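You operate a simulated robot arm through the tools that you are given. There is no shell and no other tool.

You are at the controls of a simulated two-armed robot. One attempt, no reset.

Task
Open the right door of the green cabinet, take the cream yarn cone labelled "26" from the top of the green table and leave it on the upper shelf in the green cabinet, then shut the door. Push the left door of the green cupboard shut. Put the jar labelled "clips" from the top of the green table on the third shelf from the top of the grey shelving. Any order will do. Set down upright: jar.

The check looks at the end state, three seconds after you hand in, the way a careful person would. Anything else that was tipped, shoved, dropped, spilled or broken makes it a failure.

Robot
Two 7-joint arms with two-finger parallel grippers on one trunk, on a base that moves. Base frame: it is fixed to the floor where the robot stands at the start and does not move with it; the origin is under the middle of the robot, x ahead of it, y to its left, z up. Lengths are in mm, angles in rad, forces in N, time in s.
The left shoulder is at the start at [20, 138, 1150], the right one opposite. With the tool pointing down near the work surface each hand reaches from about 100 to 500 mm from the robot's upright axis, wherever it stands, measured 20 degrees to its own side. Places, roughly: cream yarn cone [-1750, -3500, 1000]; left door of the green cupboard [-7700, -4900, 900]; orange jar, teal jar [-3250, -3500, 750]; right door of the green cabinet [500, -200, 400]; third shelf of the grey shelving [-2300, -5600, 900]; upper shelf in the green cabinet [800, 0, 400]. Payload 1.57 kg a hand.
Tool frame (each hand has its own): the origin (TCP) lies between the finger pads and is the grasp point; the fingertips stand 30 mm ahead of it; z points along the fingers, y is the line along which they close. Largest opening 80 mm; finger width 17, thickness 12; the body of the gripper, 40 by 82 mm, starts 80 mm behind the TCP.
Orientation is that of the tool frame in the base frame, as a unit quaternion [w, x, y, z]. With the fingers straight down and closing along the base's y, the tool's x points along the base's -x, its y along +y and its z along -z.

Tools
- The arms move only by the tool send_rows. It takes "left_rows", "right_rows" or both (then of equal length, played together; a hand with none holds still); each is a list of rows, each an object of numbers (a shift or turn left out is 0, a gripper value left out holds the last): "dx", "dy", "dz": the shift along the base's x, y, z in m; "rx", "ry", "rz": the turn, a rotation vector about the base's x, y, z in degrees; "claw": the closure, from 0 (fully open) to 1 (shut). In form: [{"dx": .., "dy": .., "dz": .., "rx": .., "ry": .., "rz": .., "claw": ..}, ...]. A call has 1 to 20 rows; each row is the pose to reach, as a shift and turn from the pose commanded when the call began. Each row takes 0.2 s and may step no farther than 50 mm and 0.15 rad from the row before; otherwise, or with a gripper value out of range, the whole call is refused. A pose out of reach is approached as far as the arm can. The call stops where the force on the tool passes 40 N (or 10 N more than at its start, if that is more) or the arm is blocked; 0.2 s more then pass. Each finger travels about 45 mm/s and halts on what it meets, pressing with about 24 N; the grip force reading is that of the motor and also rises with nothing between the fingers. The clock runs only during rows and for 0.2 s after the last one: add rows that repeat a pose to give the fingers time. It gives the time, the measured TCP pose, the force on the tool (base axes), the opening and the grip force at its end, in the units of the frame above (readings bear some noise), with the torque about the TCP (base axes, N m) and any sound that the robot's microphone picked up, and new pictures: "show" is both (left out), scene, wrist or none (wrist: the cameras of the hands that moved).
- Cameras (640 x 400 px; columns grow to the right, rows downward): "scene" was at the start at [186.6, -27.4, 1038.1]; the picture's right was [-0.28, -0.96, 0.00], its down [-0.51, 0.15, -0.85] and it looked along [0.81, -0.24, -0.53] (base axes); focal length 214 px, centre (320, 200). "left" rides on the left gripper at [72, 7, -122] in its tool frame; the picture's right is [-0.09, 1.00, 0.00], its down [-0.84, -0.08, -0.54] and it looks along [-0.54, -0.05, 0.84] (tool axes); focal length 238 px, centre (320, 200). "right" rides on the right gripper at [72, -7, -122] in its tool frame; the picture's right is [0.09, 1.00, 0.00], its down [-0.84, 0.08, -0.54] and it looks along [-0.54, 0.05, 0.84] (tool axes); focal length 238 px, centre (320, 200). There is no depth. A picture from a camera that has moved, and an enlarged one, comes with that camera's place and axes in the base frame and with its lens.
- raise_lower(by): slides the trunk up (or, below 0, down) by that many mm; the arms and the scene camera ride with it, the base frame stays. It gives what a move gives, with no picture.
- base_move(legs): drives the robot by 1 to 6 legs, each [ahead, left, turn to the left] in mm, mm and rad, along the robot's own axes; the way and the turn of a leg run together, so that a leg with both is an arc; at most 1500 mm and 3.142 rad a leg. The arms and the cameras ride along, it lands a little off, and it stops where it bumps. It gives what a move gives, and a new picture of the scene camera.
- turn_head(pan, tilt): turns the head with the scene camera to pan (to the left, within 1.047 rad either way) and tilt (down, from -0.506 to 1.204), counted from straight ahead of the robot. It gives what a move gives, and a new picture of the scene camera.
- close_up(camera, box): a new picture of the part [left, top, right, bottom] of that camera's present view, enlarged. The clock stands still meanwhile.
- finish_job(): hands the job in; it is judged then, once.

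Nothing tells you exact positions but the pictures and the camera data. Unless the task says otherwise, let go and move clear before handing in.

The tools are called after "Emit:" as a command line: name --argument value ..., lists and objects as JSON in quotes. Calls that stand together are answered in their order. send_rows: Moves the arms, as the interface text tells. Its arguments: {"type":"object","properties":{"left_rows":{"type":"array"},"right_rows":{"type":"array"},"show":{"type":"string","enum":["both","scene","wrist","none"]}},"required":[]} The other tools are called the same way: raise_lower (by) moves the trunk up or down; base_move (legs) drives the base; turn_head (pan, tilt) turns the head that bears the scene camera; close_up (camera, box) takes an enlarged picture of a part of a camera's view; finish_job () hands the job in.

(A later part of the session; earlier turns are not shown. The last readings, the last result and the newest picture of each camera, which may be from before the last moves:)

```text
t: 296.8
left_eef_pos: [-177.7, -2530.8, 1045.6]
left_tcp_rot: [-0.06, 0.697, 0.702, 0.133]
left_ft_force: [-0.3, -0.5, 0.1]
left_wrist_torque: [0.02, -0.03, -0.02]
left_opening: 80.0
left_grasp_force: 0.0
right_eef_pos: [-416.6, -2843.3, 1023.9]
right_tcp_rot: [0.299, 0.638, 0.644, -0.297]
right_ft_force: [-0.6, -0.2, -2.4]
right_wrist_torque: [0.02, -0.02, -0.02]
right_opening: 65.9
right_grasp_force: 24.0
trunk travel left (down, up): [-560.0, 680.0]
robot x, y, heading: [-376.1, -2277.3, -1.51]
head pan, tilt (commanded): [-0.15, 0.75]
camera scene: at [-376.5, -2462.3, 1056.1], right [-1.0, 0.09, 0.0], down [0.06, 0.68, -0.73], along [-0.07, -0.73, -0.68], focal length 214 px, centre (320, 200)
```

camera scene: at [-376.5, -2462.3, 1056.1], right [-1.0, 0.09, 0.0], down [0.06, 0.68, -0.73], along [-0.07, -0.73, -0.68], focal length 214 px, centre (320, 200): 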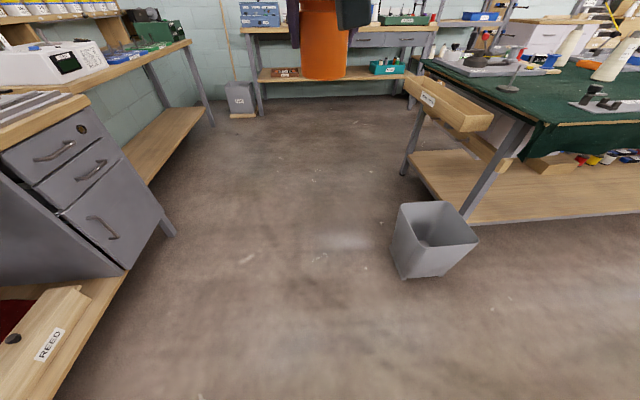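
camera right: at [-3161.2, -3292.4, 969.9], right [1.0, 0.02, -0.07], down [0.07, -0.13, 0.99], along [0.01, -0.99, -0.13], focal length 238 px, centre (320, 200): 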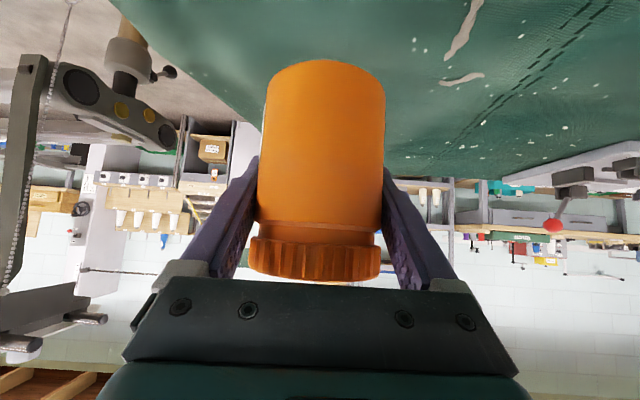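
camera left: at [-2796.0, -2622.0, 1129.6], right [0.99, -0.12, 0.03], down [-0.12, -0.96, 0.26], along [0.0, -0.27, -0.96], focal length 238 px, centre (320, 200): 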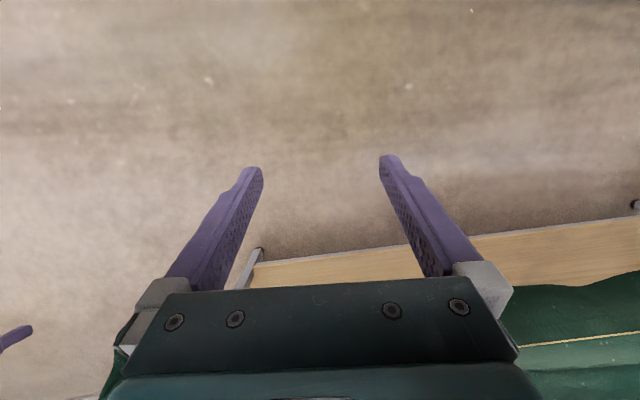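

Emit:
base_move --legs '[[0, 0, -0.06], [1000, 0, 0], [950, 0, 0]]'

```text
t: 307.1
left_eef_pos: [-230.7, -4518.2, 1045.7]
left_tcp_rot: [-0.055, 0.728, 0.669, 0.136]
left_ft_force: [-0.3, 0.3, 0.2]
left_wrist_torque: [0.04, -0.01, 0.03]
left_opening: 79.9
left_grasp_force: 0.1
right_eef_pos: [-497.0, -4807.2, 1024.4]
right_tcp_rot: [0.286, 0.667, 0.615, -0.31]
right_ft_force: [0.0, -0.5, -2.1]
right_wrist_torque: [-0.03, -0.02, -0.01]
right_opening: 66.0
right_grasp_force: 23.8
trunk travel left (down, up): [-560.0, 680.0]
robot x, y, heading: [-403.3, -4249.5, -1.606]
head pan, tilt (commanded): [-0.15, 0.75]
camera scene: at [-421.6, -4432.2, 1056.1], right [-0.98, 0.18, 0.0], down [0.12, 0.67, -0.73], along [-0.13, -0.72, -0.68], focal length 214 px, centre (320, 200)
```

scene: 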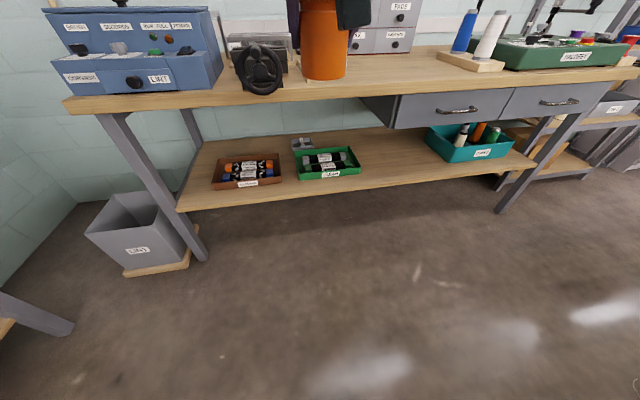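

Emit:
base_move --legs '[[0, 0, -1.535], [900, 130, 0], [850, 60, 0]]'

Emit:
turn_head --pan 0.9 --tilt 0.25

```text
t: 319.8
left_eef_pos: [-2412.5, -4628.1, 1046.2]
left_tcp_rot: [0.053, 0.989, -0.013, 0.137]
left_ft_force: [-0.1, -0.3, -0.2]
left_wrist_torque: [-0.02, 0.03, 0.03]
left_opening: 79.9
left_grasp_force: 0.0
right_eef_pos: [-2719.0, -4378.5, 1023.7]
right_tcp_rot: [-0.005, 0.907, -0.011, -0.421]
right_ft_force: [-0.3, 0.7, -3.3]
right_wrist_torque: [-0.03, 0.01, 0.01]
right_opening: 65.9
right_grasp_force: 23.8
trunk travel left (down, up): [-560.0, 680.0]
robot x, y, heading: [-2156.4, -4437.5, -3.121]
head pan, tilt (commanded): [-0.15, 0.75]
camera scene: at [-2336.2, -4432.8, 1056.1], right [0.13, 0.99, 0.0], down [0.68, -0.09, -0.73], along [-0.73, 0.09, -0.68], focal length 214 px, centre (320, 200)
```

scene: 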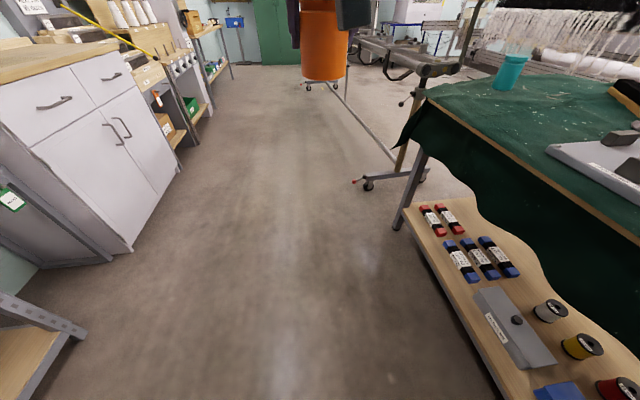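

```text
t: 321.1
left_eef_pos: [-2413.9, -4628.8, 1046.1]
left_tcp_rot: [0.054, 0.989, -0.014, 0.137]
left_ft_force: [0.5, 0.5, 0.1]
left_wrist_torque: [0.0, 0.01, 0.01]
left_opening: 80.0
left_grasp_force: 0.1
right_eef_pos: [-2718.0, -4378.1, 1022.5]
right_tcp_rot: [-0.006, 0.907, -0.011, -0.422]
right_ft_force: [0.2, -0.3, -2.6]
right_wrist_torque: [0.0, 0.01, -0.02]
right_opening: 65.9
right_grasp_force: 24.2
trunk travel left (down, up): [-560.0, 680.0]
robot x, y, heading: [-2158.9, -4438.0, -3.12]
head pan, tilt (commanded): [0.901, 0.25]
camera scene: at [-2310.3, -4517.7, 1101.2], right [-0.8, 0.6, 0.0], down [0.15, 0.2, -0.97], along [-0.58, -0.77, -0.25], focal length 214 px, centre (320, 200)
```

scene: 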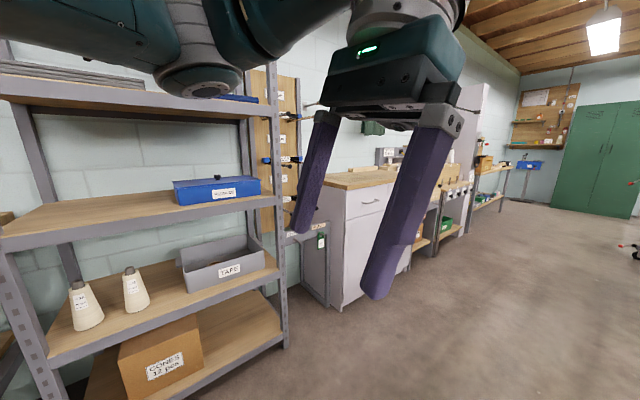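

The third shelf has clear space on the left, beside the HEDDLES box. I'll turn to face the shelving.

Emit:
base_move --legs '[[0, 0, 1.55]]'

Emit:
turn_head --pan 0.0 --tilt 0.2

```text
t: 325.2
left_eef_pos: [-1970.7, -4701.3, 1046.6]
left_tcp_rot: [-0.058, 0.715, 0.683, 0.135]
left_ft_force: [0.8, 0.1, 0.5]
left_wrist_torque: [-0.01, -0.01, 0.01]
left_opening: 79.9
left_grasp_force: 0.0
right_eef_pos: [-2226.8, -5001.0, 1023.2]
right_tcp_rot: [0.291, 0.656, 0.627, -0.304]
right_ft_force: [-0.3, 0.4, -1.6]
right_wrist_torque: [-0.01, 0.02, 0.0]
right_opening: 66.1
right_grasp_force: 24.3
trunk travel left (down, up): [-560.0, 680.0]
robot x, y, heading: [-2153.9, -4438.4, -1.567]
head pan, tilt (commanded): [0.901, 0.25]
camera scene: at [-2080.5, -4598.3, 1101.2], right [-0.62, -0.79, 0.0], down [-0.19, 0.15, -0.97], along [0.76, -0.6, -0.25], focal length 214 px, centre (320, 200)
```

scene: 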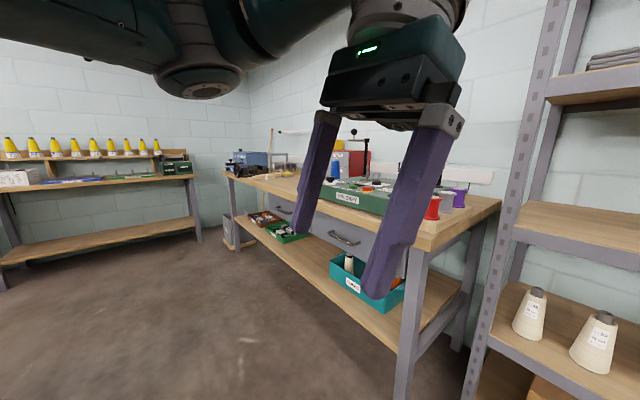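

```text
t: 326.4
left_eef_pos: [-1971.7, -4701.7, 1045.6]
left_tcp_rot: [-0.058, 0.715, 0.683, 0.136]
left_ft_force: [0.9, 0.4, 0.4]
left_wrist_torque: [-0.01, 0.02, -0.01]
left_opening: 80.1
left_grasp_force: 0.0
right_eef_pos: [-2227.3, -5000.2, 1023.9]
right_tcp_rot: [0.291, 0.656, 0.627, -0.304]
right_ft_force: [0.5, -0.5, -2.6]
right_wrist_torque: [0.01, -0.04, 0.01]
right_opening: 66.1
right_grasp_force: 24.2
trunk travel left (down, up): [-560.0, 680.0]
robot x, y, heading: [-2154.6, -4438.6, -1.567]
head pan, tilt (commanded): [0.0, 0.201]
camera scene: at [-2153.5, -4633.7, 1105.8], right [-1.0, 0.0, 0.0], down [0.0, 0.2, -0.98], along [0.0, -0.98, -0.2], focal length 214 px, centre (320, 200)
```

scene: 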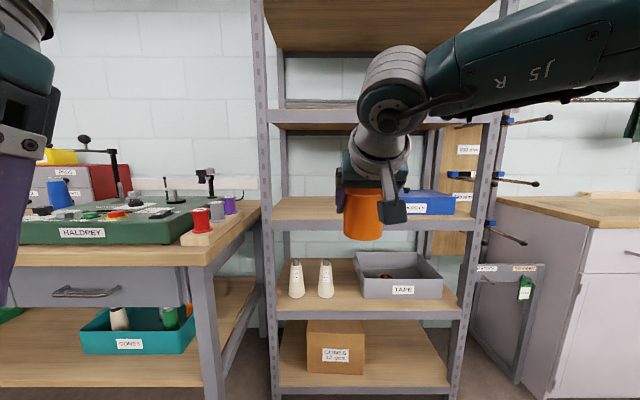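

I'm facing the shelving now. I'll take a second view from a different height to pin down the shelf depth and height.

Emit:
close_up --camera "scene" --box '[240, 170, 400, 270]'

Emit:
raise_lower --by 160

Emit:
turn_head --pan 0.0 --tilt 0.4

Emit:
close_up --camera "scene" --box '[240, 170, 400, 270]'

```text
4.00 times, centred on (320, 220) of scene
camera zoom: at [-2153.5, -4633.7, 1105.8], right [-1.0, 0.0, 0.0], down [0.0, 0.2, -0.98], along [0.0, -0.98, -0.2], focal length 858 px, centre (320, 120)
```

zoom: 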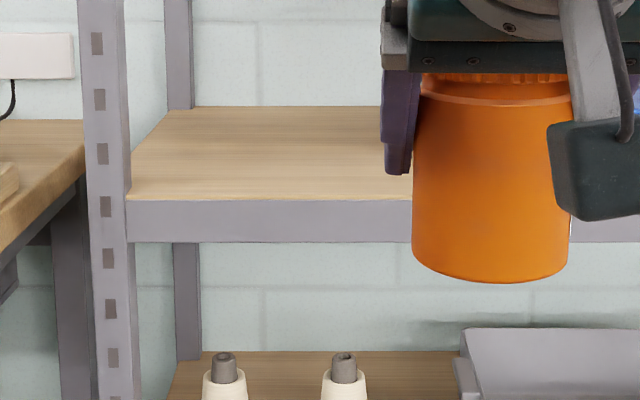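

```text
t: 328.3
left_eef_pos: [-1971.5, -4700.7, 1206.1]
left_tcp_rot: [-0.058, 0.715, 0.683, 0.136]
left_ft_force: [0.8, 0.7, -0.1]
left_wrist_torque: [0.04, 0.01, 0.0]
left_opening: 80.0
left_grasp_force: 0.1
right_eef_pos: [-2227.3, -5000.7, 1184.5]
right_tcp_rot: [0.291, 0.656, 0.627, -0.304]
right_ft_force: [0.2, 0.0, -1.9]
right_wrist_torque: [-0.04, 0.01, 0.02]
right_opening: 66.2
right_grasp_force: 24.0
trunk travel left (down, up): [-720.0, 520.0]
robot x, y, heading: [-2158.3, -4438.1, -1.567]
head pan, tilt (commanded): [0.0, 0.201]
```

```text
t: 329.0
left_eef_pos: [-1970.0, -4701.2, 1206.1]
left_tcp_rot: [-0.057, 0.715, 0.684, 0.134]
left_ft_force: [-0.5, -0.2, -0.7]
left_wrist_torque: [0.01, -0.01, 0.02]
left_opening: 80.2
left_grasp_force: 0.1
right_eef_pos: [-2226.9, -5000.4, 1183.5]
right_tcp_rot: [0.292, 0.655, 0.627, -0.304]
right_ft_force: [-0.3, 0.1, -2.3]
right_wrist_torque: [0.01, 0.02, -0.03]
right_opening: 65.8
right_grasp_force: 24.1
trunk travel left (down, up): [-720.0, 520.0]
robot x, y, heading: [-2156.4, -4438.1, -1.565]
head pan, tilt (commanded): [0.0, 0.4]
camera scene: at [-2153.6, -4633.2, 1247.3], right [-1.0, 0.0, 0.0], down [0.0, 0.39, -0.92], along [0.0, -0.92, -0.39], focal length 214 px, centre (320, 200)
```

scene: 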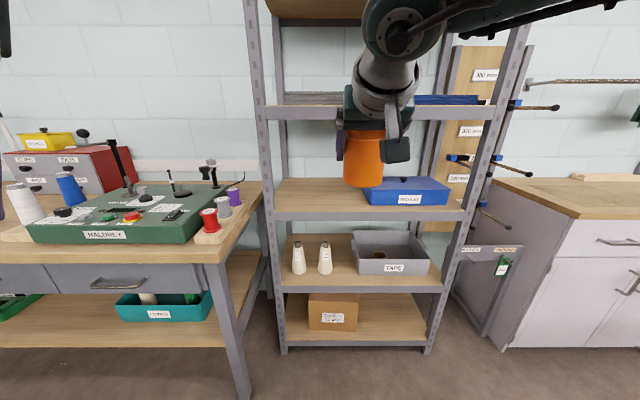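

```text
4.00 times, centred on (320, 220) of scene
camera zoom: at [-2153.6, -4633.2, 1247.3], right [-1.0, 0.0, 0.0], down [0.0, 0.39, -0.92], along [0.0, -0.92, -0.39], focal length 858 px, centre (320, 120)
```

zoom: 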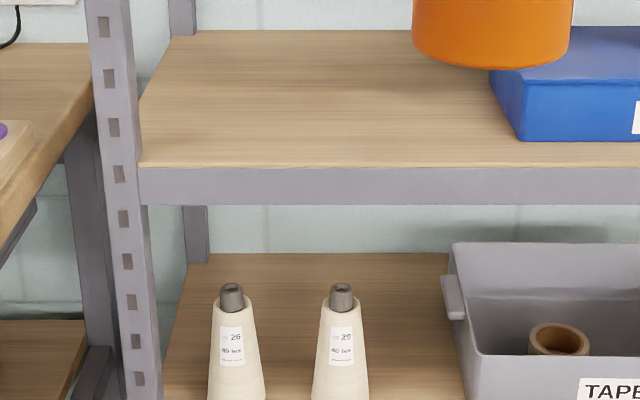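

The third shelf's top is at z≈875 with its front edge at y≈-5400, and it's free from x≈-1983 to -2367. I'll aim the jar at (-2185, -5490), lowering the trunk partway and tucking the left hand inward, away from the bench.

Emit:
raise_lower --by -159

Emit:
send_rows --left_rows '[{"dx": -0.02}, {"dx": -0.04}, {"dx": -0.06}, {"dx": -0.06}]' --show "none"

Emit:
base_move --legs '[[300, 44, 0]]'

```text
t: 330.8
left_eef_pos: [-1970.4, -4701.1, 1046.4]
left_tcp_rot: [-0.057, 0.716, 0.683, 0.134]
left_ft_force: [0.0, 0.7, 0.3]
left_wrist_torque: [0.0, -0.04, -0.01]
left_opening: 80.1
left_grasp_force: 0.1
right_eef_pos: [-2227.2, -5000.0, 1024.2]
right_tcp_rot: [0.292, 0.655, 0.627, -0.304]
right_ft_force: [0.5, -0.2, -2.0]
right_wrist_torque: [0.02, -0.02, 0.01]
right_opening: 65.8
right_grasp_force: 24.0
trunk travel left (down, up): [-561.0, 679.0]
robot x, y, heading: [-2153.7, -4437.3, -1.565]
head pan, tilt (commanded): [0.0, 0.4]
```

```text
t: 331.8
left_eef_pos: [-2033.8, -4701.1, 1046.8]
left_tcp_rot: [-0.057, 0.716, 0.683, 0.135]
left_ft_force: [0.1, 0.9, -0.5]
left_wrist_torque: [0.01, 0.02, 0.02]
left_opening: 80.2
left_grasp_force: 0.1
right_eef_pos: [-2226.3, -4999.8, 1024.8]
right_tcp_rot: [0.29, 0.655, 0.628, -0.303]
right_ft_force: [-0.4, 0.0, -1.6]
right_wrist_torque: [0.0, 0.0, 0.01]
right_opening: 65.9
right_grasp_force: 23.7
trunk travel left (down, up): [-561.0, 679.0]
robot x, y, heading: [-2154.1, -4438.5, -1.564]
head pan, tilt (commanded): [0.0, 0.4]
```

```text
t: 333.9
left_eef_pos: [-1983.9, -4999.8, 1047.3]
left_tcp_rot: [-0.058, 0.713, 0.685, 0.135]
left_ft_force: [0.7, 0.2, -0.2]
left_wrist_torque: [-0.02, 0.03, 0.02]
left_opening: 80.2
left_grasp_force: 0.0
right_eef_pos: [-2175.8, -5299.7, 1024.0]
right_tcp_rot: [0.291, 0.654, 0.63, -0.302]
right_ft_force: [0.1, -0.3, -2.3]
right_wrist_torque: [-0.03, -0.02, -0.01]
right_opening: 66.1
right_grasp_force: 24.1
trunk travel left (down, up): [-561.0, 679.0]
robot x, y, heading: [-2105.6, -4733.9, -1.56]
head pan, tilt (commanded): [0.0, 0.4]
camera scene: at [-2104.2, -4931.4, 1088.2], right [-1.0, -0.01, 0.0], down [0.0, 0.39, -0.92], along [0.01, -0.92, -0.39], focal length 214 px, centre (320, 200)
```

scene: 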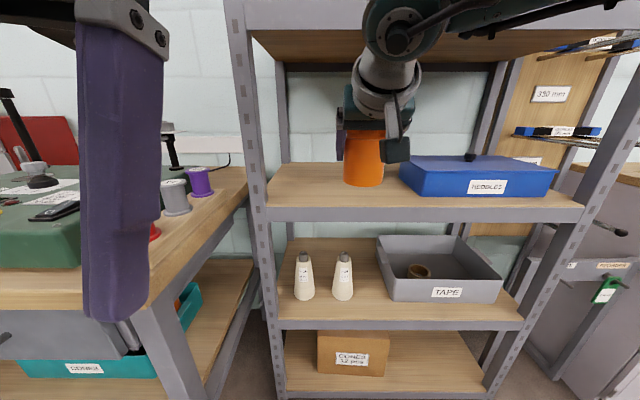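

Lined up: the jar is clear of the HEDDLES box and the left post. I'll lower the hand a little so the wrist clears the shelf above, then move in.

Emit:
send_rows --right_rows '[{"dz": -0.015}, {"dz": -0.03}, {"dz": -0.045}, {"dz": -0.045}]' --show "none"

Emit:
base_move --legs '[[120, 0, 0], [65, 0, 0]]'

Emit:
close_up --camera "scene" --box '[240, 20, 480, 170]'

```text
t: 334.9
left_eef_pos: [-1984.3, -4998.0, 1047.0]
left_tcp_rot: [-0.058, 0.714, 0.685, 0.136]
left_ft_force: [0.1, 0.6, -0.1]
left_wrist_torque: [-0.02, -0.03, 0.0]
left_opening: 80.3
left_grasp_force: 0.0
right_eef_pos: [-2175.0, -5299.3, 979.6]
right_tcp_rot: [0.292, 0.654, 0.629, -0.304]
right_ft_force: [-0.3, 0.0, -2.3]
right_wrist_torque: [-0.04, 0.0, 0.0]
right_opening: 66.1
right_grasp_force: 23.7
trunk travel left (down, up): [-561.0, 679.0]
robot x, y, heading: [-2107.7, -4736.9, -1.559]
head pan, tilt (commanded): [0.0, 0.4]
```

```text
t: 336.7
left_eef_pos: [-1979.2, -5186.0, 1046.3]
left_tcp_rot: [-0.058, 0.713, 0.685, 0.135]
left_ft_force: [0.4, -0.3, 0.1]
left_wrist_torque: [-0.04, 0.02, 0.02]
left_opening: 80.3
left_grasp_force: 0.0
right_eef_pos: [-2171.8, -5488.4, 978.8]
right_tcp_rot: [0.291, 0.653, 0.629, -0.303]
right_ft_force: [0.0, 0.3, -2.2]
right_wrist_torque: [0.03, 0.04, 0.03]
right_opening: 65.9
right_grasp_force: 23.8
trunk travel left (down, up): [-561.0, 679.0]
robot x, y, heading: [-2106.8, -4928.5, -1.557]
head pan, tilt (commanded): [0.0, 0.4]
camera scene: at [-2101.8, -5119.5, 1088.3], right [-1.0, -0.01, 0.0], down [0.0, 0.39, -0.92], along [0.01, -0.92, -0.39], focal length 214 px, centre (320, 200)
```

scene: 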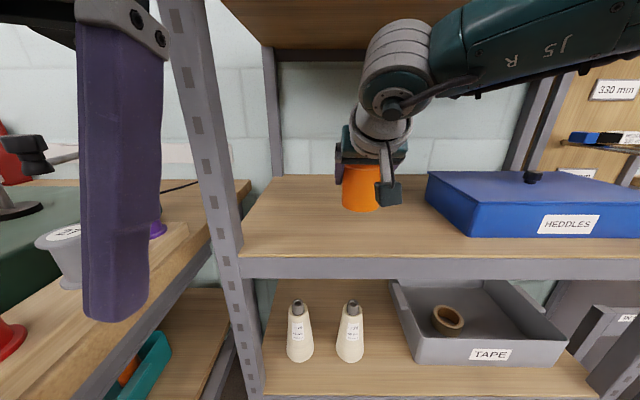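

```text
2.67 times, centred on (360, 95) of scene
camera zoom: at [-2101.8, -5119.5, 1088.3], right [-1.0, -0.01, 0.0], down [0.0, 0.39, -0.92], along [0.01, -0.92, -0.39], focal length 572 px, centre (213, 480)
```

zoom: 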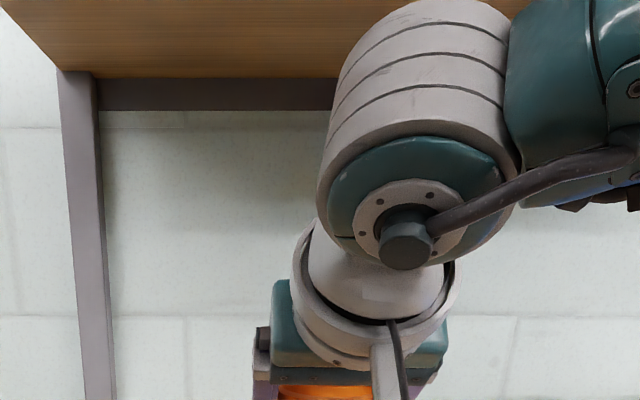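

The jar is over the shelf with its base about 45 mm above it. Lowering gently until contact.

Emit:
send_rows --right_rows '[{"dz": -0.012}, {"dz": -0.024}, {"dz": -0.034}, {"dz": -0.034}]' --show "wrist"

Emit:
close_up --camera "scene" --box '[280, 130, 440, 230]'

```text
t: 337.7
left_eef_pos: [-1980.5, -5186.3, 1047.3]
left_tcp_rot: [-0.058, 0.713, 0.686, 0.135]
left_ft_force: [0.2, -0.4, -0.3]
left_wrist_torque: [-0.03, -0.03, -0.02]
left_opening: 80.0
left_grasp_force: 0.1
right_eef_pos: [-2172.0, -5488.6, 945.6]
right_tcp_rot: [0.292, 0.653, 0.63, -0.303]
right_ft_force: [0.3, -0.6, -2.4]
right_wrist_torque: [-0.01, -0.04, -0.01]
right_opening: 66.0
right_grasp_force: 23.5
trunk travel left (down, up): [-561.0, 679.0]
robot x, y, heading: [-2104.6, -4928.0, -1.557]
head pan, tilt (commanded): [0.0, 0.4]
camera right: at [-2173.3, -5349.0, 971.0], right [1.0, 0.02, -0.07], down [0.07, -0.13, 0.99], along [0.01, -0.99, -0.13], focal length 238 px, centre (320, 200)
```

right: 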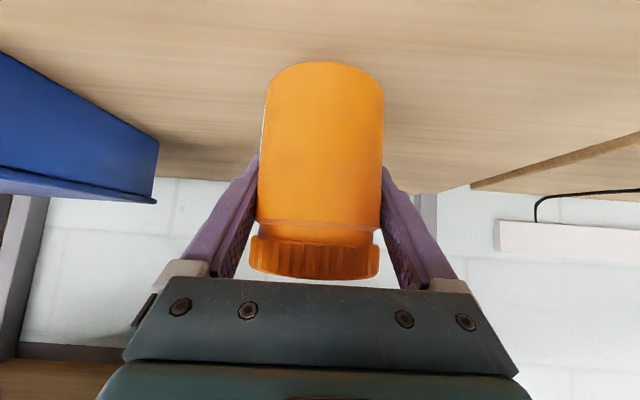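

```text
4.00 times, centred on (360, 180) of scene
camera zoom: at [-2101.8, -5119.3, 1088.2], right [-1.0, -0.01, 0.0], down [0.0, 0.39, -0.92], along [0.01, -0.92, -0.39], focal length 858 px, centre (160, 280)
```

zoom: 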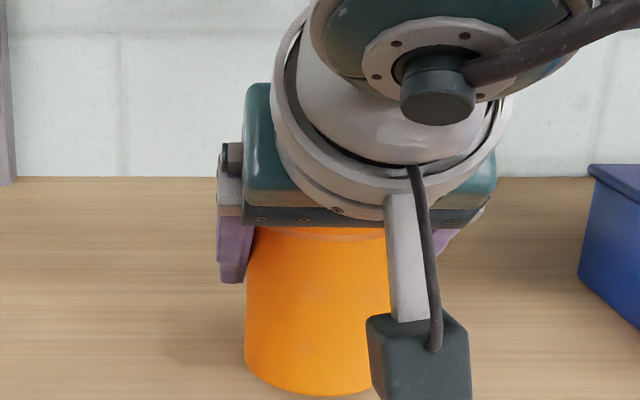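

Emit:
send_rows --right_rows '[{"dz": -0.002}, {"dz": -0.004}, {"dz": -0.006}, {"dz": -0.006}]' --show "none"

Emit:
send_rows --right_rows '[{"dz": -0.001}, {"dz": -0.002}, {"dz": -0.003}, {"dz": -0.003}]' --show "none"

```text
t: 338.7
left_eef_pos: [-1980.4, -5188.0, 1046.2]
left_tcp_rot: [-0.058, 0.713, 0.685, 0.135]
left_ft_force: [-0.6, 0.5, -0.1]
left_wrist_torque: [0.02, 0.01, 0.01]
left_opening: 79.8
left_grasp_force: 0.1
right_eef_pos: [-2172.6, -5489.0, 939.3]
right_tcp_rot: [0.291, 0.654, 0.629, -0.303]
right_ft_force: [0.0, 0.4, -2.8]
right_wrist_torque: [-0.02, 0.02, -0.04]
right_opening: 66.1
right_grasp_force: 23.9
trunk travel left (down, up): [-561.0, 679.0]
robot x, y, heading: [-2106.4, -4930.6, -1.557]
head pan, tilt (commanded): [0.0, 0.4]
```

```text
t: 339.7
left_eef_pos: [-1980.9, -5188.0, 1047.1]
left_tcp_rot: [-0.058, 0.713, 0.685, 0.135]
left_ft_force: [-0.5, -0.3, -0.1]
left_wrist_torque: [-0.02, 0.0, 0.0]
left_opening: 79.9
left_grasp_force: 0.0
right_eef_pos: [-2172.4, -5487.5, 935.7]
right_tcp_rot: [0.292, 0.653, 0.63, -0.302]
right_ft_force: [0.5, 0.6, -1.3]
right_wrist_torque: [-0.02, 0.02, 0.0]
right_opening: 66.0
right_grasp_force: 23.9
trunk travel left (down, up): [-561.0, 679.0]
robot x, y, heading: [-2105.7, -4929.2, -1.558]
head pan, tilt (commanded): [0.0, 0.4]
```

Emit:
send_rows --right_rows '[{"dz": -0.001}, {"dz": -0.002}, {"dz": -0.003}, {"dz": -0.003}]' --show "none"

Emit:
send_rows --right_rows '[{"dz": -0.001}, {"dz": -0.002}, {"dz": -0.003}, {"dz": -0.003}]' --show "wrist"

```text
t: 340.7
left_eef_pos: [-1981.9, -5187.6, 1048.2]
left_tcp_rot: [-0.058, 0.713, 0.686, 0.135]
left_ft_force: [0.4, 0.3, -1.0]
left_wrist_torque: [0.0, 0.03, 0.05]
left_opening: 79.9
left_grasp_force: 0.0
right_eef_pos: [-2172.6, -5488.7, 934.6]
right_tcp_rot: [0.294, 0.651, 0.631, -0.303]
right_ft_force: [2.4, 6.5, 17.6]
right_wrist_torque: [0.15, 0.19, -0.14]
right_opening: 65.8
right_grasp_force: 24.3
trunk travel left (down, up): [-561.0, 679.0]
robot x, y, heading: [-2101.9, -4927.9, -1.563]
head pan, tilt (commanded): [0.0, 0.4]
```

```text
t: 341.7
left_eef_pos: [-1981.7, -5188.2, 1047.6]
left_tcp_rot: [-0.057, 0.713, 0.686, 0.134]
left_ft_force: [0.5, -0.7, 0.3]
left_wrist_torque: [-0.04, -0.03, -0.03]
left_opening: 80.4
left_grasp_force: 0.0
right_eef_pos: [-2171.6, -5489.9, 931.5]
right_tcp_rot: [0.293, 0.652, 0.629, -0.304]
right_ft_force: [1.3, 1.4, 17.2]
right_wrist_torque: [-0.1, -0.1, -0.16]
right_opening: 65.9
right_grasp_force: 24.1
trunk travel left (down, up): [-561.0, 679.0]
robot x, y, heading: [-2106.8, -4922.6, -1.557]
head pan, tilt (commanded): [0.0, 0.4]
camera right: at [-2173.2, -5350.6, 956.9], right [1.0, 0.02, -0.07], down [0.07, -0.13, 0.99], along [0.01, -0.99, -0.13], focal length 238 px, centre (320, 200)
```

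right: 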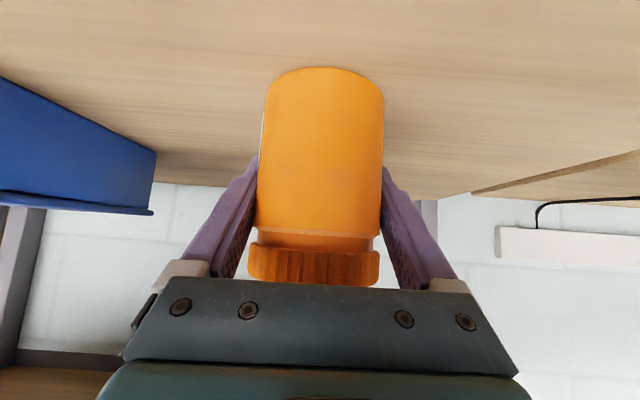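

The jar is resting on the shelf. I'll relieve the pressure slightly and open the fingers.

Emit:
send_rows --right_rows '[{"dz": 0.002}, {"dz": 0.002, "claw": 0.1}, {"dz": 0.002, "claw": 0.0}, {"dz": 0.002, "claw": 0}, {"dz": 0.002, "claw": 0}]' --show "wrist"

```text
t: 342.9
left_eef_pos: [-1981.0, -5187.7, 1046.7]
left_tcp_rot: [-0.058, 0.713, 0.685, 0.135]
left_ft_force: [0.0, 1.0, 0.2]
left_wrist_torque: [0.0, -0.04, -0.03]
left_opening: 80.1
left_grasp_force: 0.0
right_eef_pos: [-2171.1, -5487.0, 931.9]
right_tcp_rot: [0.292, 0.653, 0.63, -0.302]
right_ft_force: [0.6, 0.0, -0.1]
right_wrist_torque: [-0.02, -0.03, 0.03]
right_opening: 80.1
right_grasp_force: 0.1
trunk travel left (down, up): [-561.0, 679.0]
robot x, y, heading: [-2102.6, -4923.2, -1.558]
head pan, tilt (commanded): [0.0, 0.4]
camera right: at [-2172.7, -5348.7, 957.6], right [1.0, 0.02, -0.07], down [0.07, -0.13, 0.99], along [0.01, -0.99, -0.13], focal length 238 px, centre (320, 200)
```

right: 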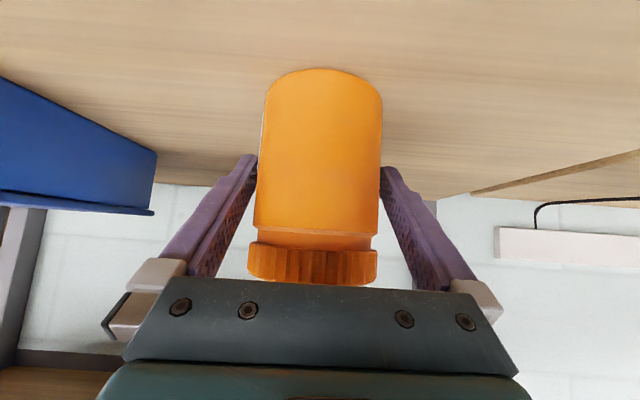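

Released. I'll lift straight up off the jar, then back out.

Emit:
send_rows --right_rows '[{"dz": 0.012}, {"dz": 0.025}, {"dz": 0.04}, {"dz": 0.055}, {"dz": 0.07}, {"dz": 0.08}, {"dz": 0.08}]' --show "both"

```text
t: 344.5
left_eef_pos: [-1981.3, -5187.3, 1047.7]
left_tcp_rot: [-0.057, 0.713, 0.685, 0.136]
left_ft_force: [0.5, 0.3, 0.1]
left_wrist_torque: [0.02, -0.03, -0.02]
left_opening: 80.2
left_grasp_force: 0.0
right_eef_pos: [-2171.3, -5486.9, 1012.7]
right_tcp_rot: [0.291, 0.653, 0.63, -0.303]
right_ft_force: [0.1, 0.4, 0.2]
right_wrist_torque: [0.0, 0.0, 0.02]
right_opening: 80.0
right_grasp_force: 0.2
trunk travel left (down, up): [-561.0, 679.0]
robot x, y, heading: [-2106.3, -4926.6, -1.557]
head pan, tilt (commanded): [0.0, 0.4]
camera scene: at [-2101.9, -5119.4, 1088.3], right [-1.0, -0.01, 0.0], down [0.0, 0.39, -0.92], along [0.01, -0.92, -0.39], focal length 214 px, centre (320, 200)
camera right: at [-2172.8, -5349.2, 1038.1], right [1.0, 0.02, -0.07], down [0.07, -0.13, 0.99], along [0.01, -0.99, -0.13], focal length 238 px, centre (320, 200)
```

scene: 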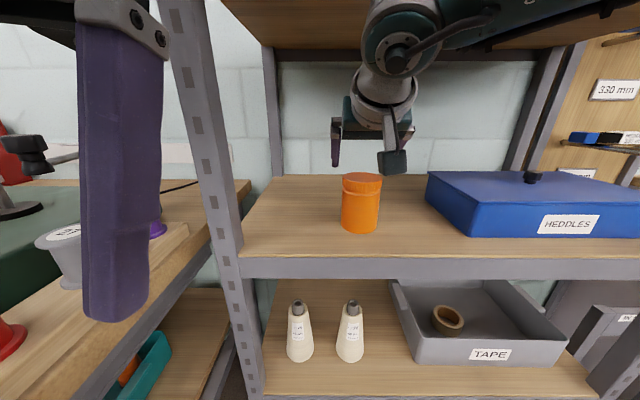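
right: 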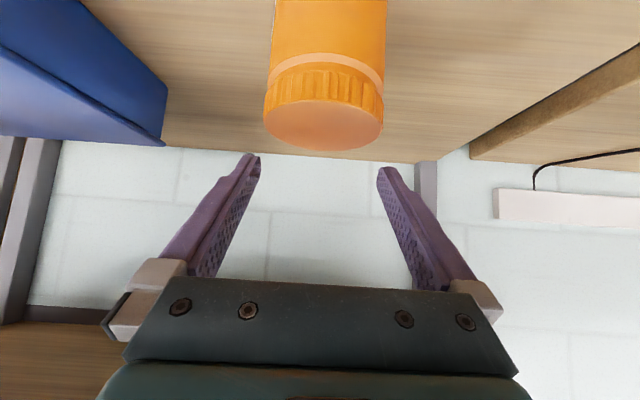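

The jar stands upright on the third shelf. Backing away cleanly.

Emit:
base_move --legs '[[-250, 0, 0], [-230, 0, 0]]'

Emit:
close_up --camera "scene" --box '[220, 120, 460, 270]'

```text
t: 347.7
left_eef_pos: [-1986.1, -4703.8, 1046.3]
left_tcp_rot: [-0.058, 0.714, 0.684, 0.135]
left_ft_force: [0.0, 0.0, 0.3]
left_wrist_torque: [-0.04, 0.01, 0.0]
left_opening: 79.9
left_grasp_force: 0.1
right_eef_pos: [-2178.9, -5005.0, 1012.6]
right_tcp_rot: [0.291, 0.654, 0.628, -0.303]
right_ft_force: [0.2, 0.5, -0.3]
right_wrist_torque: [-0.02, 0.04, 0.01]
right_opening: 80.0
right_grasp_force: 0.0
trunk travel left (down, up): [-561.0, 679.0]
robot x, y, heading: [-2107.5, -4442.3, -1.565]
head pan, tilt (commanded): [0.0, 0.4]
camera scene: at [-2107.7, -4636.4, 1088.2], right [-1.0, -0.01, 0.0], down [0.0, 0.39, -0.92], along [0.01, -0.92, -0.39], focal length 214 px, centre (320, 200)
```

scene: 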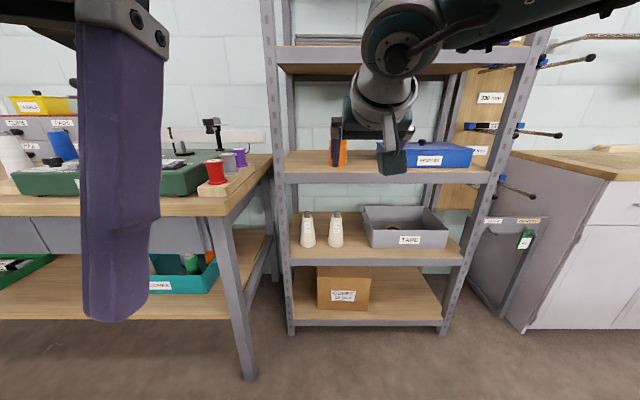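

```text
2.67 times, centred on (340, 195) of scene
camera zoom: at [-2107.7, -4636.4, 1088.2], right [-1.0, -0.01, 0.0], down [0.0, 0.39, -0.92], along [0.01, -0.92, -0.39], focal length 572 px, centre (267, 213)
```

zoom: 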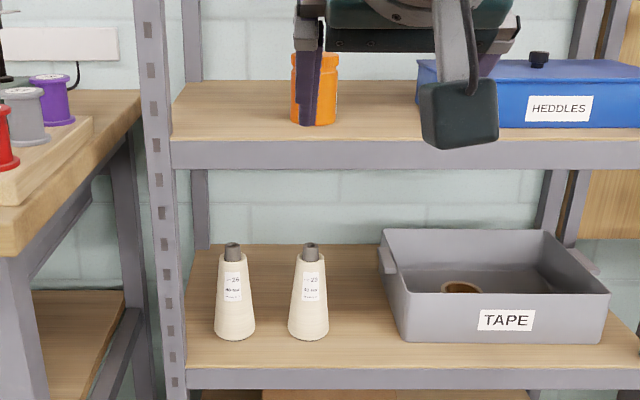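

Jar done. Next is the cone marked 26, which I'll reach from this south side. I'll move into the aisle middle and turn around clockwise, clear of the benches.

Emit:
base_move --legs '[[160, 0, 0], [0, 0, -1.57], [0, 0, -1.575], [0, -290, 0]]'

Emit:
turn_head --pan -0.1 --tilt 0.45

Emit:
close_up --camera "scene" --box '[240, 120, 400, 220]'

```text
t: 358.5
left_eef_pos: [-1930.1, -4348.2, 1046.3]
left_tcp_rot: [-0.136, -0.662, 0.735, -0.054]
left_ft_force: [-0.3, 0.6, -0.4]
left_wrist_torque: [0.0, 0.01, 0.0]
left_opening: 80.0
left_grasp_force: 0.1
right_eef_pos: [-1720.7, -4060.8, 1012.4]
right_tcp_rot: [0.312, -0.608, 0.674, 0.281]
right_ft_force: [-0.6, 0.2, 0.9]
right_wrist_torque: [-0.02, 0.0, -0.02]
right_opening: 79.9
right_grasp_force: 0.0
trunk travel left (down, up): [-561.0, 679.0]
robot x, y, heading: [-1823.5, -4620.9, 1.517]
head pan, tilt (commanded): [0.0, 0.4]
camera scene: at [-1813.2, -4427.8, 1088.3], right [1.0, -0.06, 0.0], down [-0.02, -0.39, -0.92], along [0.05, 0.92, -0.39], focal length 214 px, centre (320, 200)
```

scene: 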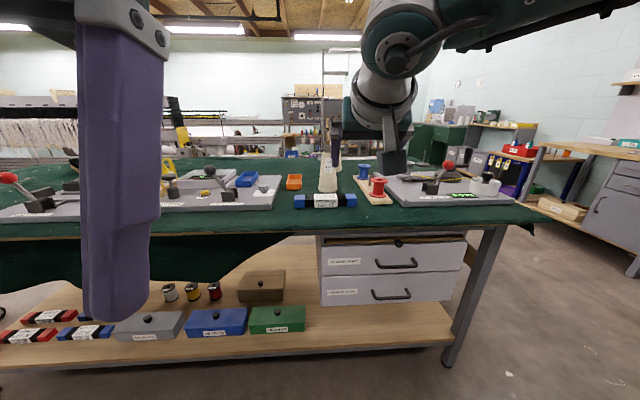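

```text
t: 359.2
left_eef_pos: [-1930.1, -4348.2, 1045.8]
left_tcp_rot: [-0.137, -0.661, 0.736, -0.053]
left_ft_force: [0.5, -0.2, 0.3]
left_wrist_torque: [-0.01, 0.01, 0.02]
left_opening: 80.0
left_grasp_force: 0.0
right_eef_pos: [-1720.3, -4058.8, 1012.2]
right_tcp_rot: [0.312, -0.608, 0.674, 0.281]
right_ft_force: [0.4, 0.2, -1.5]
right_wrist_torque: [0.02, 0.01, 0.0]
right_opening: 80.0
right_grasp_force: 0.0
trunk travel left (down, up): [-561.0, 679.0]
robot x, y, heading: [-1822.5, -4624.3, 1.511]
head pan, tilt (commanded): [-0.099, 0.45]
camera scene: at [-1804.3, -4429.4, 1083.6], right [0.99, -0.15, 0.0], down [-0.07, -0.43, -0.9], along [0.14, 0.89, -0.44], focal length 214 px, centre (320, 200)
```

scene: 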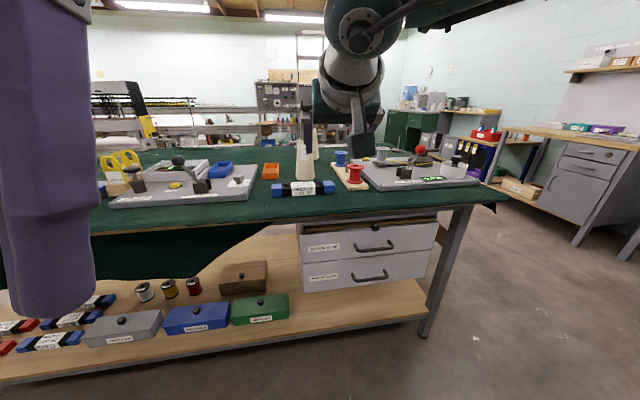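

```text
4.00 times, centred on (320, 170) of scene
camera zoom: at [-1804.3, -4429.4, 1083.6], right [0.99, -0.15, 0.0], down [-0.07, -0.43, -0.9], along [0.14, 0.89, -0.44], focal length 858 px, centre (320, 320)
```

zoom: 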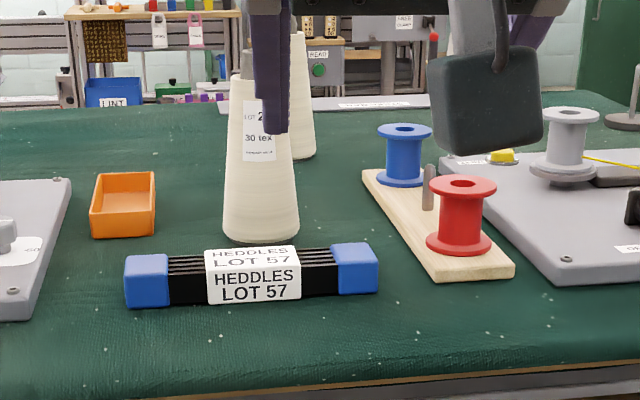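

The cone's base centre is around (-1740, -3620), with a low heddle bundle in front. I'll raise the hand above the cone top, square up and approach.

Emit:
raise_lower --by 70

Emit:
base_move --legs '[[0, 0, 0.06], [250, 0, 0]]'

Emit:
turn_head --pan -0.1 --tilt 0.75

Emit:
close_up --camera "scene" --box '[240, 40, 400, 140]'

```text
t: 360.2
left_eef_pos: [-1930.9, -4348.3, 1117.7]
left_tcp_rot: [-0.138, -0.661, 0.735, -0.053]
left_ft_force: [0.4, 1.0, 1.0]
left_wrist_torque: [-0.04, -0.01, -0.02]
left_opening: 79.9
left_grasp_force: 0.0
right_eef_pos: [-1720.3, -4059.7, 1083.0]
right_tcp_rot: [0.313, -0.608, 0.674, 0.281]
right_ft_force: [-0.6, -0.9, -0.3]
right_wrist_torque: [-0.01, -0.05, 0.0]
right_opening: 80.0
right_grasp_force: 0.1
trunk travel left (down, up): [-631.0, 609.0]
robot x, y, heading: [-1825.5, -4618.8, 1.516]
head pan, tilt (commanded): [-0.099, 0.45]
```

```text
t: 362.5
left_eef_pos: [-1946.7, -4106.5, 1117.2]
left_tcp_rot: [-0.136, -0.683, 0.715, -0.058]
left_ft_force: [0.9, 0.2, -0.4]
left_wrist_torque: [0.0, 0.01, 0.0]
left_opening: 80.2
left_grasp_force: 0.1
right_eef_pos: [-1753.3, -3804.1, 1081.9]
right_tcp_rot: [0.303, -0.628, 0.655, 0.29]
right_ft_force: [-0.1, -0.5, 0.7]
right_wrist_torque: [-0.02, -0.01, -0.01]
right_opening: 80.1
right_grasp_force: 0.0
trunk travel left (down, up): [-631.0, 609.0]
robot x, y, heading: [-1821.5, -4368.2, 1.576]
head pan, tilt (commanded): [-0.099, 0.45]
camera scene: at [-1816.5, -4179.8, 1153.6], right [1.0, -0.1, 0.0], down [-0.04, -0.43, -0.9], along [0.09, 0.9, -0.44], focal length 214 px, centre (320, 200)
```

scene: 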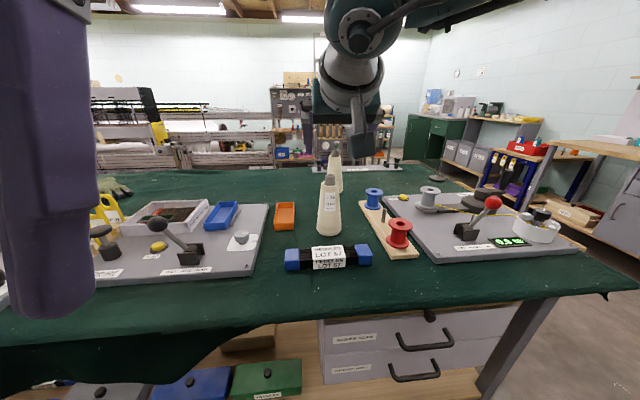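

```text
t: 363.3
left_eef_pos: [-1948.0, -4105.8, 1116.5]
left_tcp_rot: [-0.135, -0.683, 0.716, -0.056]
left_ft_force: [-1.1, 0.1, -0.2]
left_wrist_torque: [0.01, 0.0, 0.0]
left_opening: 79.7
left_grasp_force: 0.1
right_eef_pos: [-1754.1, -3806.9, 1081.6]
right_tcp_rot: [0.304, -0.628, 0.655, 0.291]
right_ft_force: [0.3, 0.3, -0.1]
right_wrist_torque: [-0.01, -0.01, 0.03]
right_opening: 79.8
right_grasp_force: 0.0
trunk travel left (down, up): [-631.0, 609.0]
robot x, y, heading: [-1830.6, -4368.4, 1.574]
head pan, tilt (commanded): [-0.099, 0.75]
camera scene: at [-1817.4, -4188.8, 1127.2], right [1.0, -0.1, 0.0], down [-0.06, -0.68, -0.73], along [0.07, 0.73, -0.68], focal length 214 px, centre (320, 200)
```

scene: 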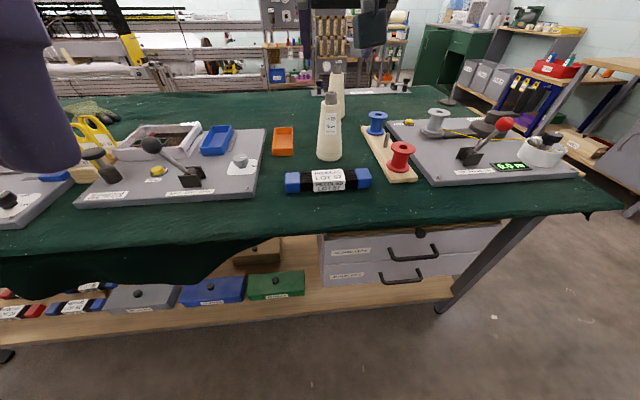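

```text
4.00 times, centred on (320, 90) of scene
camera zoom: at [-1817.4, -4188.8, 1127.2], right [1.0, -0.1, 0.0], down [-0.06, -0.68, -0.73], along [0.07, 0.73, -0.68], focal length 858 px, centre (320, 640)
```

zoom: 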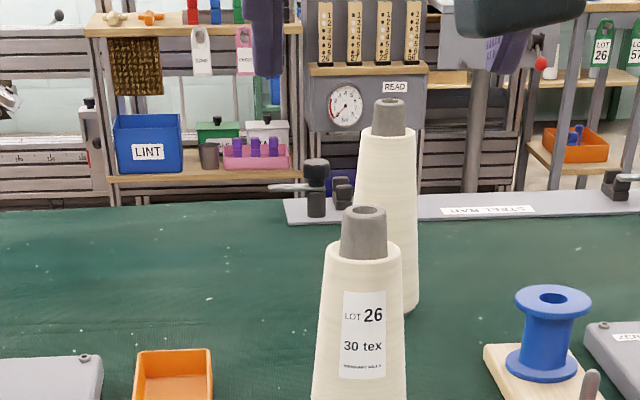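

Label confirmed: LOT 26. Triangulating again puts the cone at about (-1743, -3662), base z≈805 and top z≈970. I'll move over it.

Emit:
base_move --legs '[[142, -11, 0]]'

Emit:
send_rows --right_rows '[{"claw": 0}, {"dz": -0.02}, {"dz": -0.03}]' --show "both"

```text
t: 364.6
left_eef_pos: [-1937.8, -3963.4, 1116.4]
left_tcp_rot: [-0.135, -0.684, 0.714, -0.057]
left_ft_force: [1.3, 1.0, -0.3]
left_wrist_torque: [0.03, 0.02, -0.03]
left_opening: 80.1
left_grasp_force: 0.0
right_eef_pos: [-1747.5, -3662.5, 1082.7]
right_tcp_rot: [0.303, -0.629, 0.655, 0.291]
right_ft_force: [-0.7, 0.3, -0.7]
right_wrist_torque: [0.0, 0.02, -0.04]
right_opening: 80.1
right_grasp_force: 0.1
trunk travel left (down, up): [-631.0, 609.0]
robot x, y, heading: [-1815.9, -4224.9, 1.576]
head pan, tilt (commanded): [-0.099, 0.75]
camera scene: at [-1807.6, -4044.8, 1127.2], right [1.0, -0.09, 0.0], down [-0.06, -0.68, -0.73], along [0.07, 0.73, -0.68], focal length 214 px, centre (320, 200)
```

scene: 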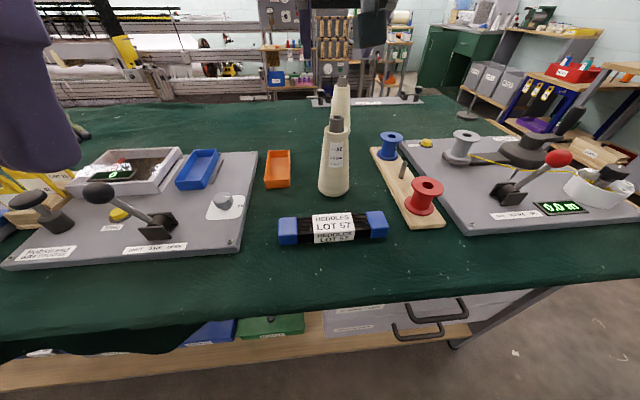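

```text
t: 365.4
left_eef_pos: [-1938.4, -3962.2, 1116.1]
left_tcp_rot: [-0.136, -0.684, 0.714, -0.058]
left_ft_force: [0.1, -0.1, 0.3]
left_wrist_torque: [-0.02, -0.01, -0.03]
left_opening: 80.4
left_grasp_force: 0.0
right_eef_pos: [-1746.3, -3662.6, 1052.4]
right_tcp_rot: [0.303, -0.628, 0.656, 0.29]
right_ft_force: [0.3, 0.2, 0.0]
right_wrist_torque: [0.01, 0.01, 0.02]
right_opening: 80.1
right_grasp_force: 0.0
trunk travel left (down, up): [-631.0, 609.0]
robot x, y, heading: [-1813.9, -4229.6, 1.577]
head pan, tilt (commanded): [-0.099, 0.75]
camera scene: at [-1807.7, -4044.9, 1127.2], right [1.0, -0.09, 0.0], down [-0.06, -0.68, -0.73], along [0.07, 0.73, -0.68], focal length 214 px, centre (320, 200)
camera right: at [-1744.3, -3802.9, 1077.5], right [-1.0, -0.02, -0.07], down [-0.07, 0.13, 0.99], along [-0.01, 0.99, -0.13], focal length 238 px, centre (320, 200)
```

scene: 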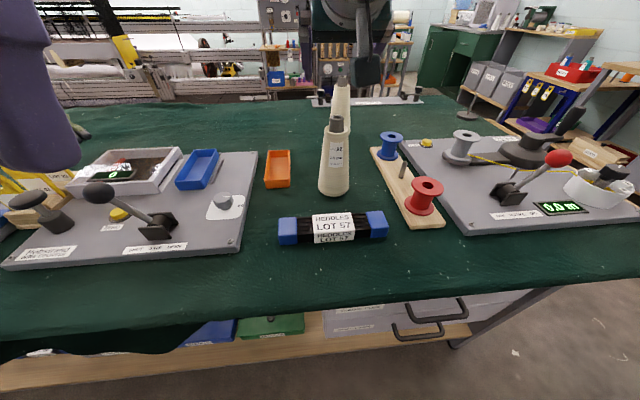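
right: 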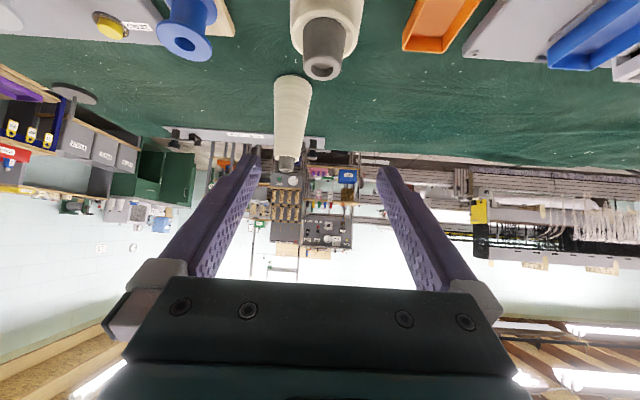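

The cone axis reads (-1742, -3657). I'll fix the small offset, then lower over it.

Emit:
send_rows --right_rows '[{"dx": 0.004, "dy": 0.004}, {"dx": 0.004, "dy": 0.004}]' --show "none"

Emit:
raise_lower --by -70

Emit:
send_rows --right_rows '[{"claw": 0}]' --show "wrist"

```text
t: 366.1
left_eef_pos: [-1937.8, -3962.1, 1117.0]
left_tcp_rot: [-0.135, -0.684, 0.714, -0.058]
left_ft_force: [0.1, -0.8, 0.6]
left_wrist_torque: [-0.04, 0.04, -0.01]
left_opening: 80.1
left_grasp_force: 0.0
right_eef_pos: [-1742.4, -3658.2, 1052.0]
right_tcp_rot: [0.303, -0.628, 0.654, 0.292]
right_ft_force: [-0.4, 0.0, 0.1]
right_wrist_torque: [-0.03, -0.02, -0.02]
right_opening: 79.7
right_grasp_force: 0.1
trunk travel left (down, up): [-631.0, 609.0]
robot x, y, heading: [-1816.9, -4224.7, 1.577]
head pan, tilt (commanded): [-0.099, 0.75]
```

```text
t: 367.1
left_eef_pos: [-1938.1, -3962.3, 1046.1]
left_tcp_rot: [-0.136, -0.684, 0.715, -0.058]
left_ft_force: [-0.3, 0.3, 0.6]
left_wrist_torque: [0.01, -0.01, 0.01]
left_opening: 79.8
left_grasp_force: 0.1
right_eef_pos: [-1741.6, -3658.6, 982.3]
right_tcp_rot: [0.303, -0.629, 0.654, 0.291]
right_ft_force: [-0.2, 0.2, 0.2]
right_wrist_torque: [0.03, -0.02, -0.02]
right_opening: 80.1
right_grasp_force: 0.1
trunk travel left (down, up): [-561.0, 679.0]
robot x, y, heading: [-1816.0, -4226.6, 1.579]
head pan, tilt (commanded): [-0.099, 0.75]
```

```text
t: 367.5
left_eef_pos: [-1938.5, -3963.2, 1047.3]
left_tcp_rot: [-0.135, -0.685, 0.714, -0.058]
left_ft_force: [0.5, 0.1, -0.6]
left_wrist_torque: [-0.01, 0.01, 0.02]
left_opening: 80.0
left_grasp_force: 0.1
right_eef_pos: [-1742.4, -3657.6, 982.2]
right_tcp_rot: [0.302, -0.629, 0.654, 0.291]
right_ft_force: [-0.5, -0.8, 0.1]
right_wrist_torque: [0.03, -0.04, 0.01]
right_opening: 79.7
right_grasp_force: 0.0
trunk travel left (down, up): [-561.0, 679.0]
robot x, y, heading: [-1814.7, -4221.0, 1.573]
head pan, tilt (commanded): [-0.099, 0.75]
camera right: at [-1740.3, -3798.3, 1007.7], right [-1.0, -0.02, -0.07], down [-0.07, 0.13, 0.99], along [-0.01, 0.99, -0.13], focal length 238 px, centre (320, 200)
```

right: 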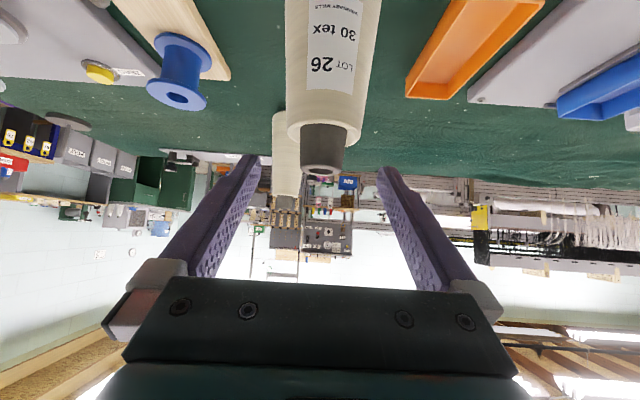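

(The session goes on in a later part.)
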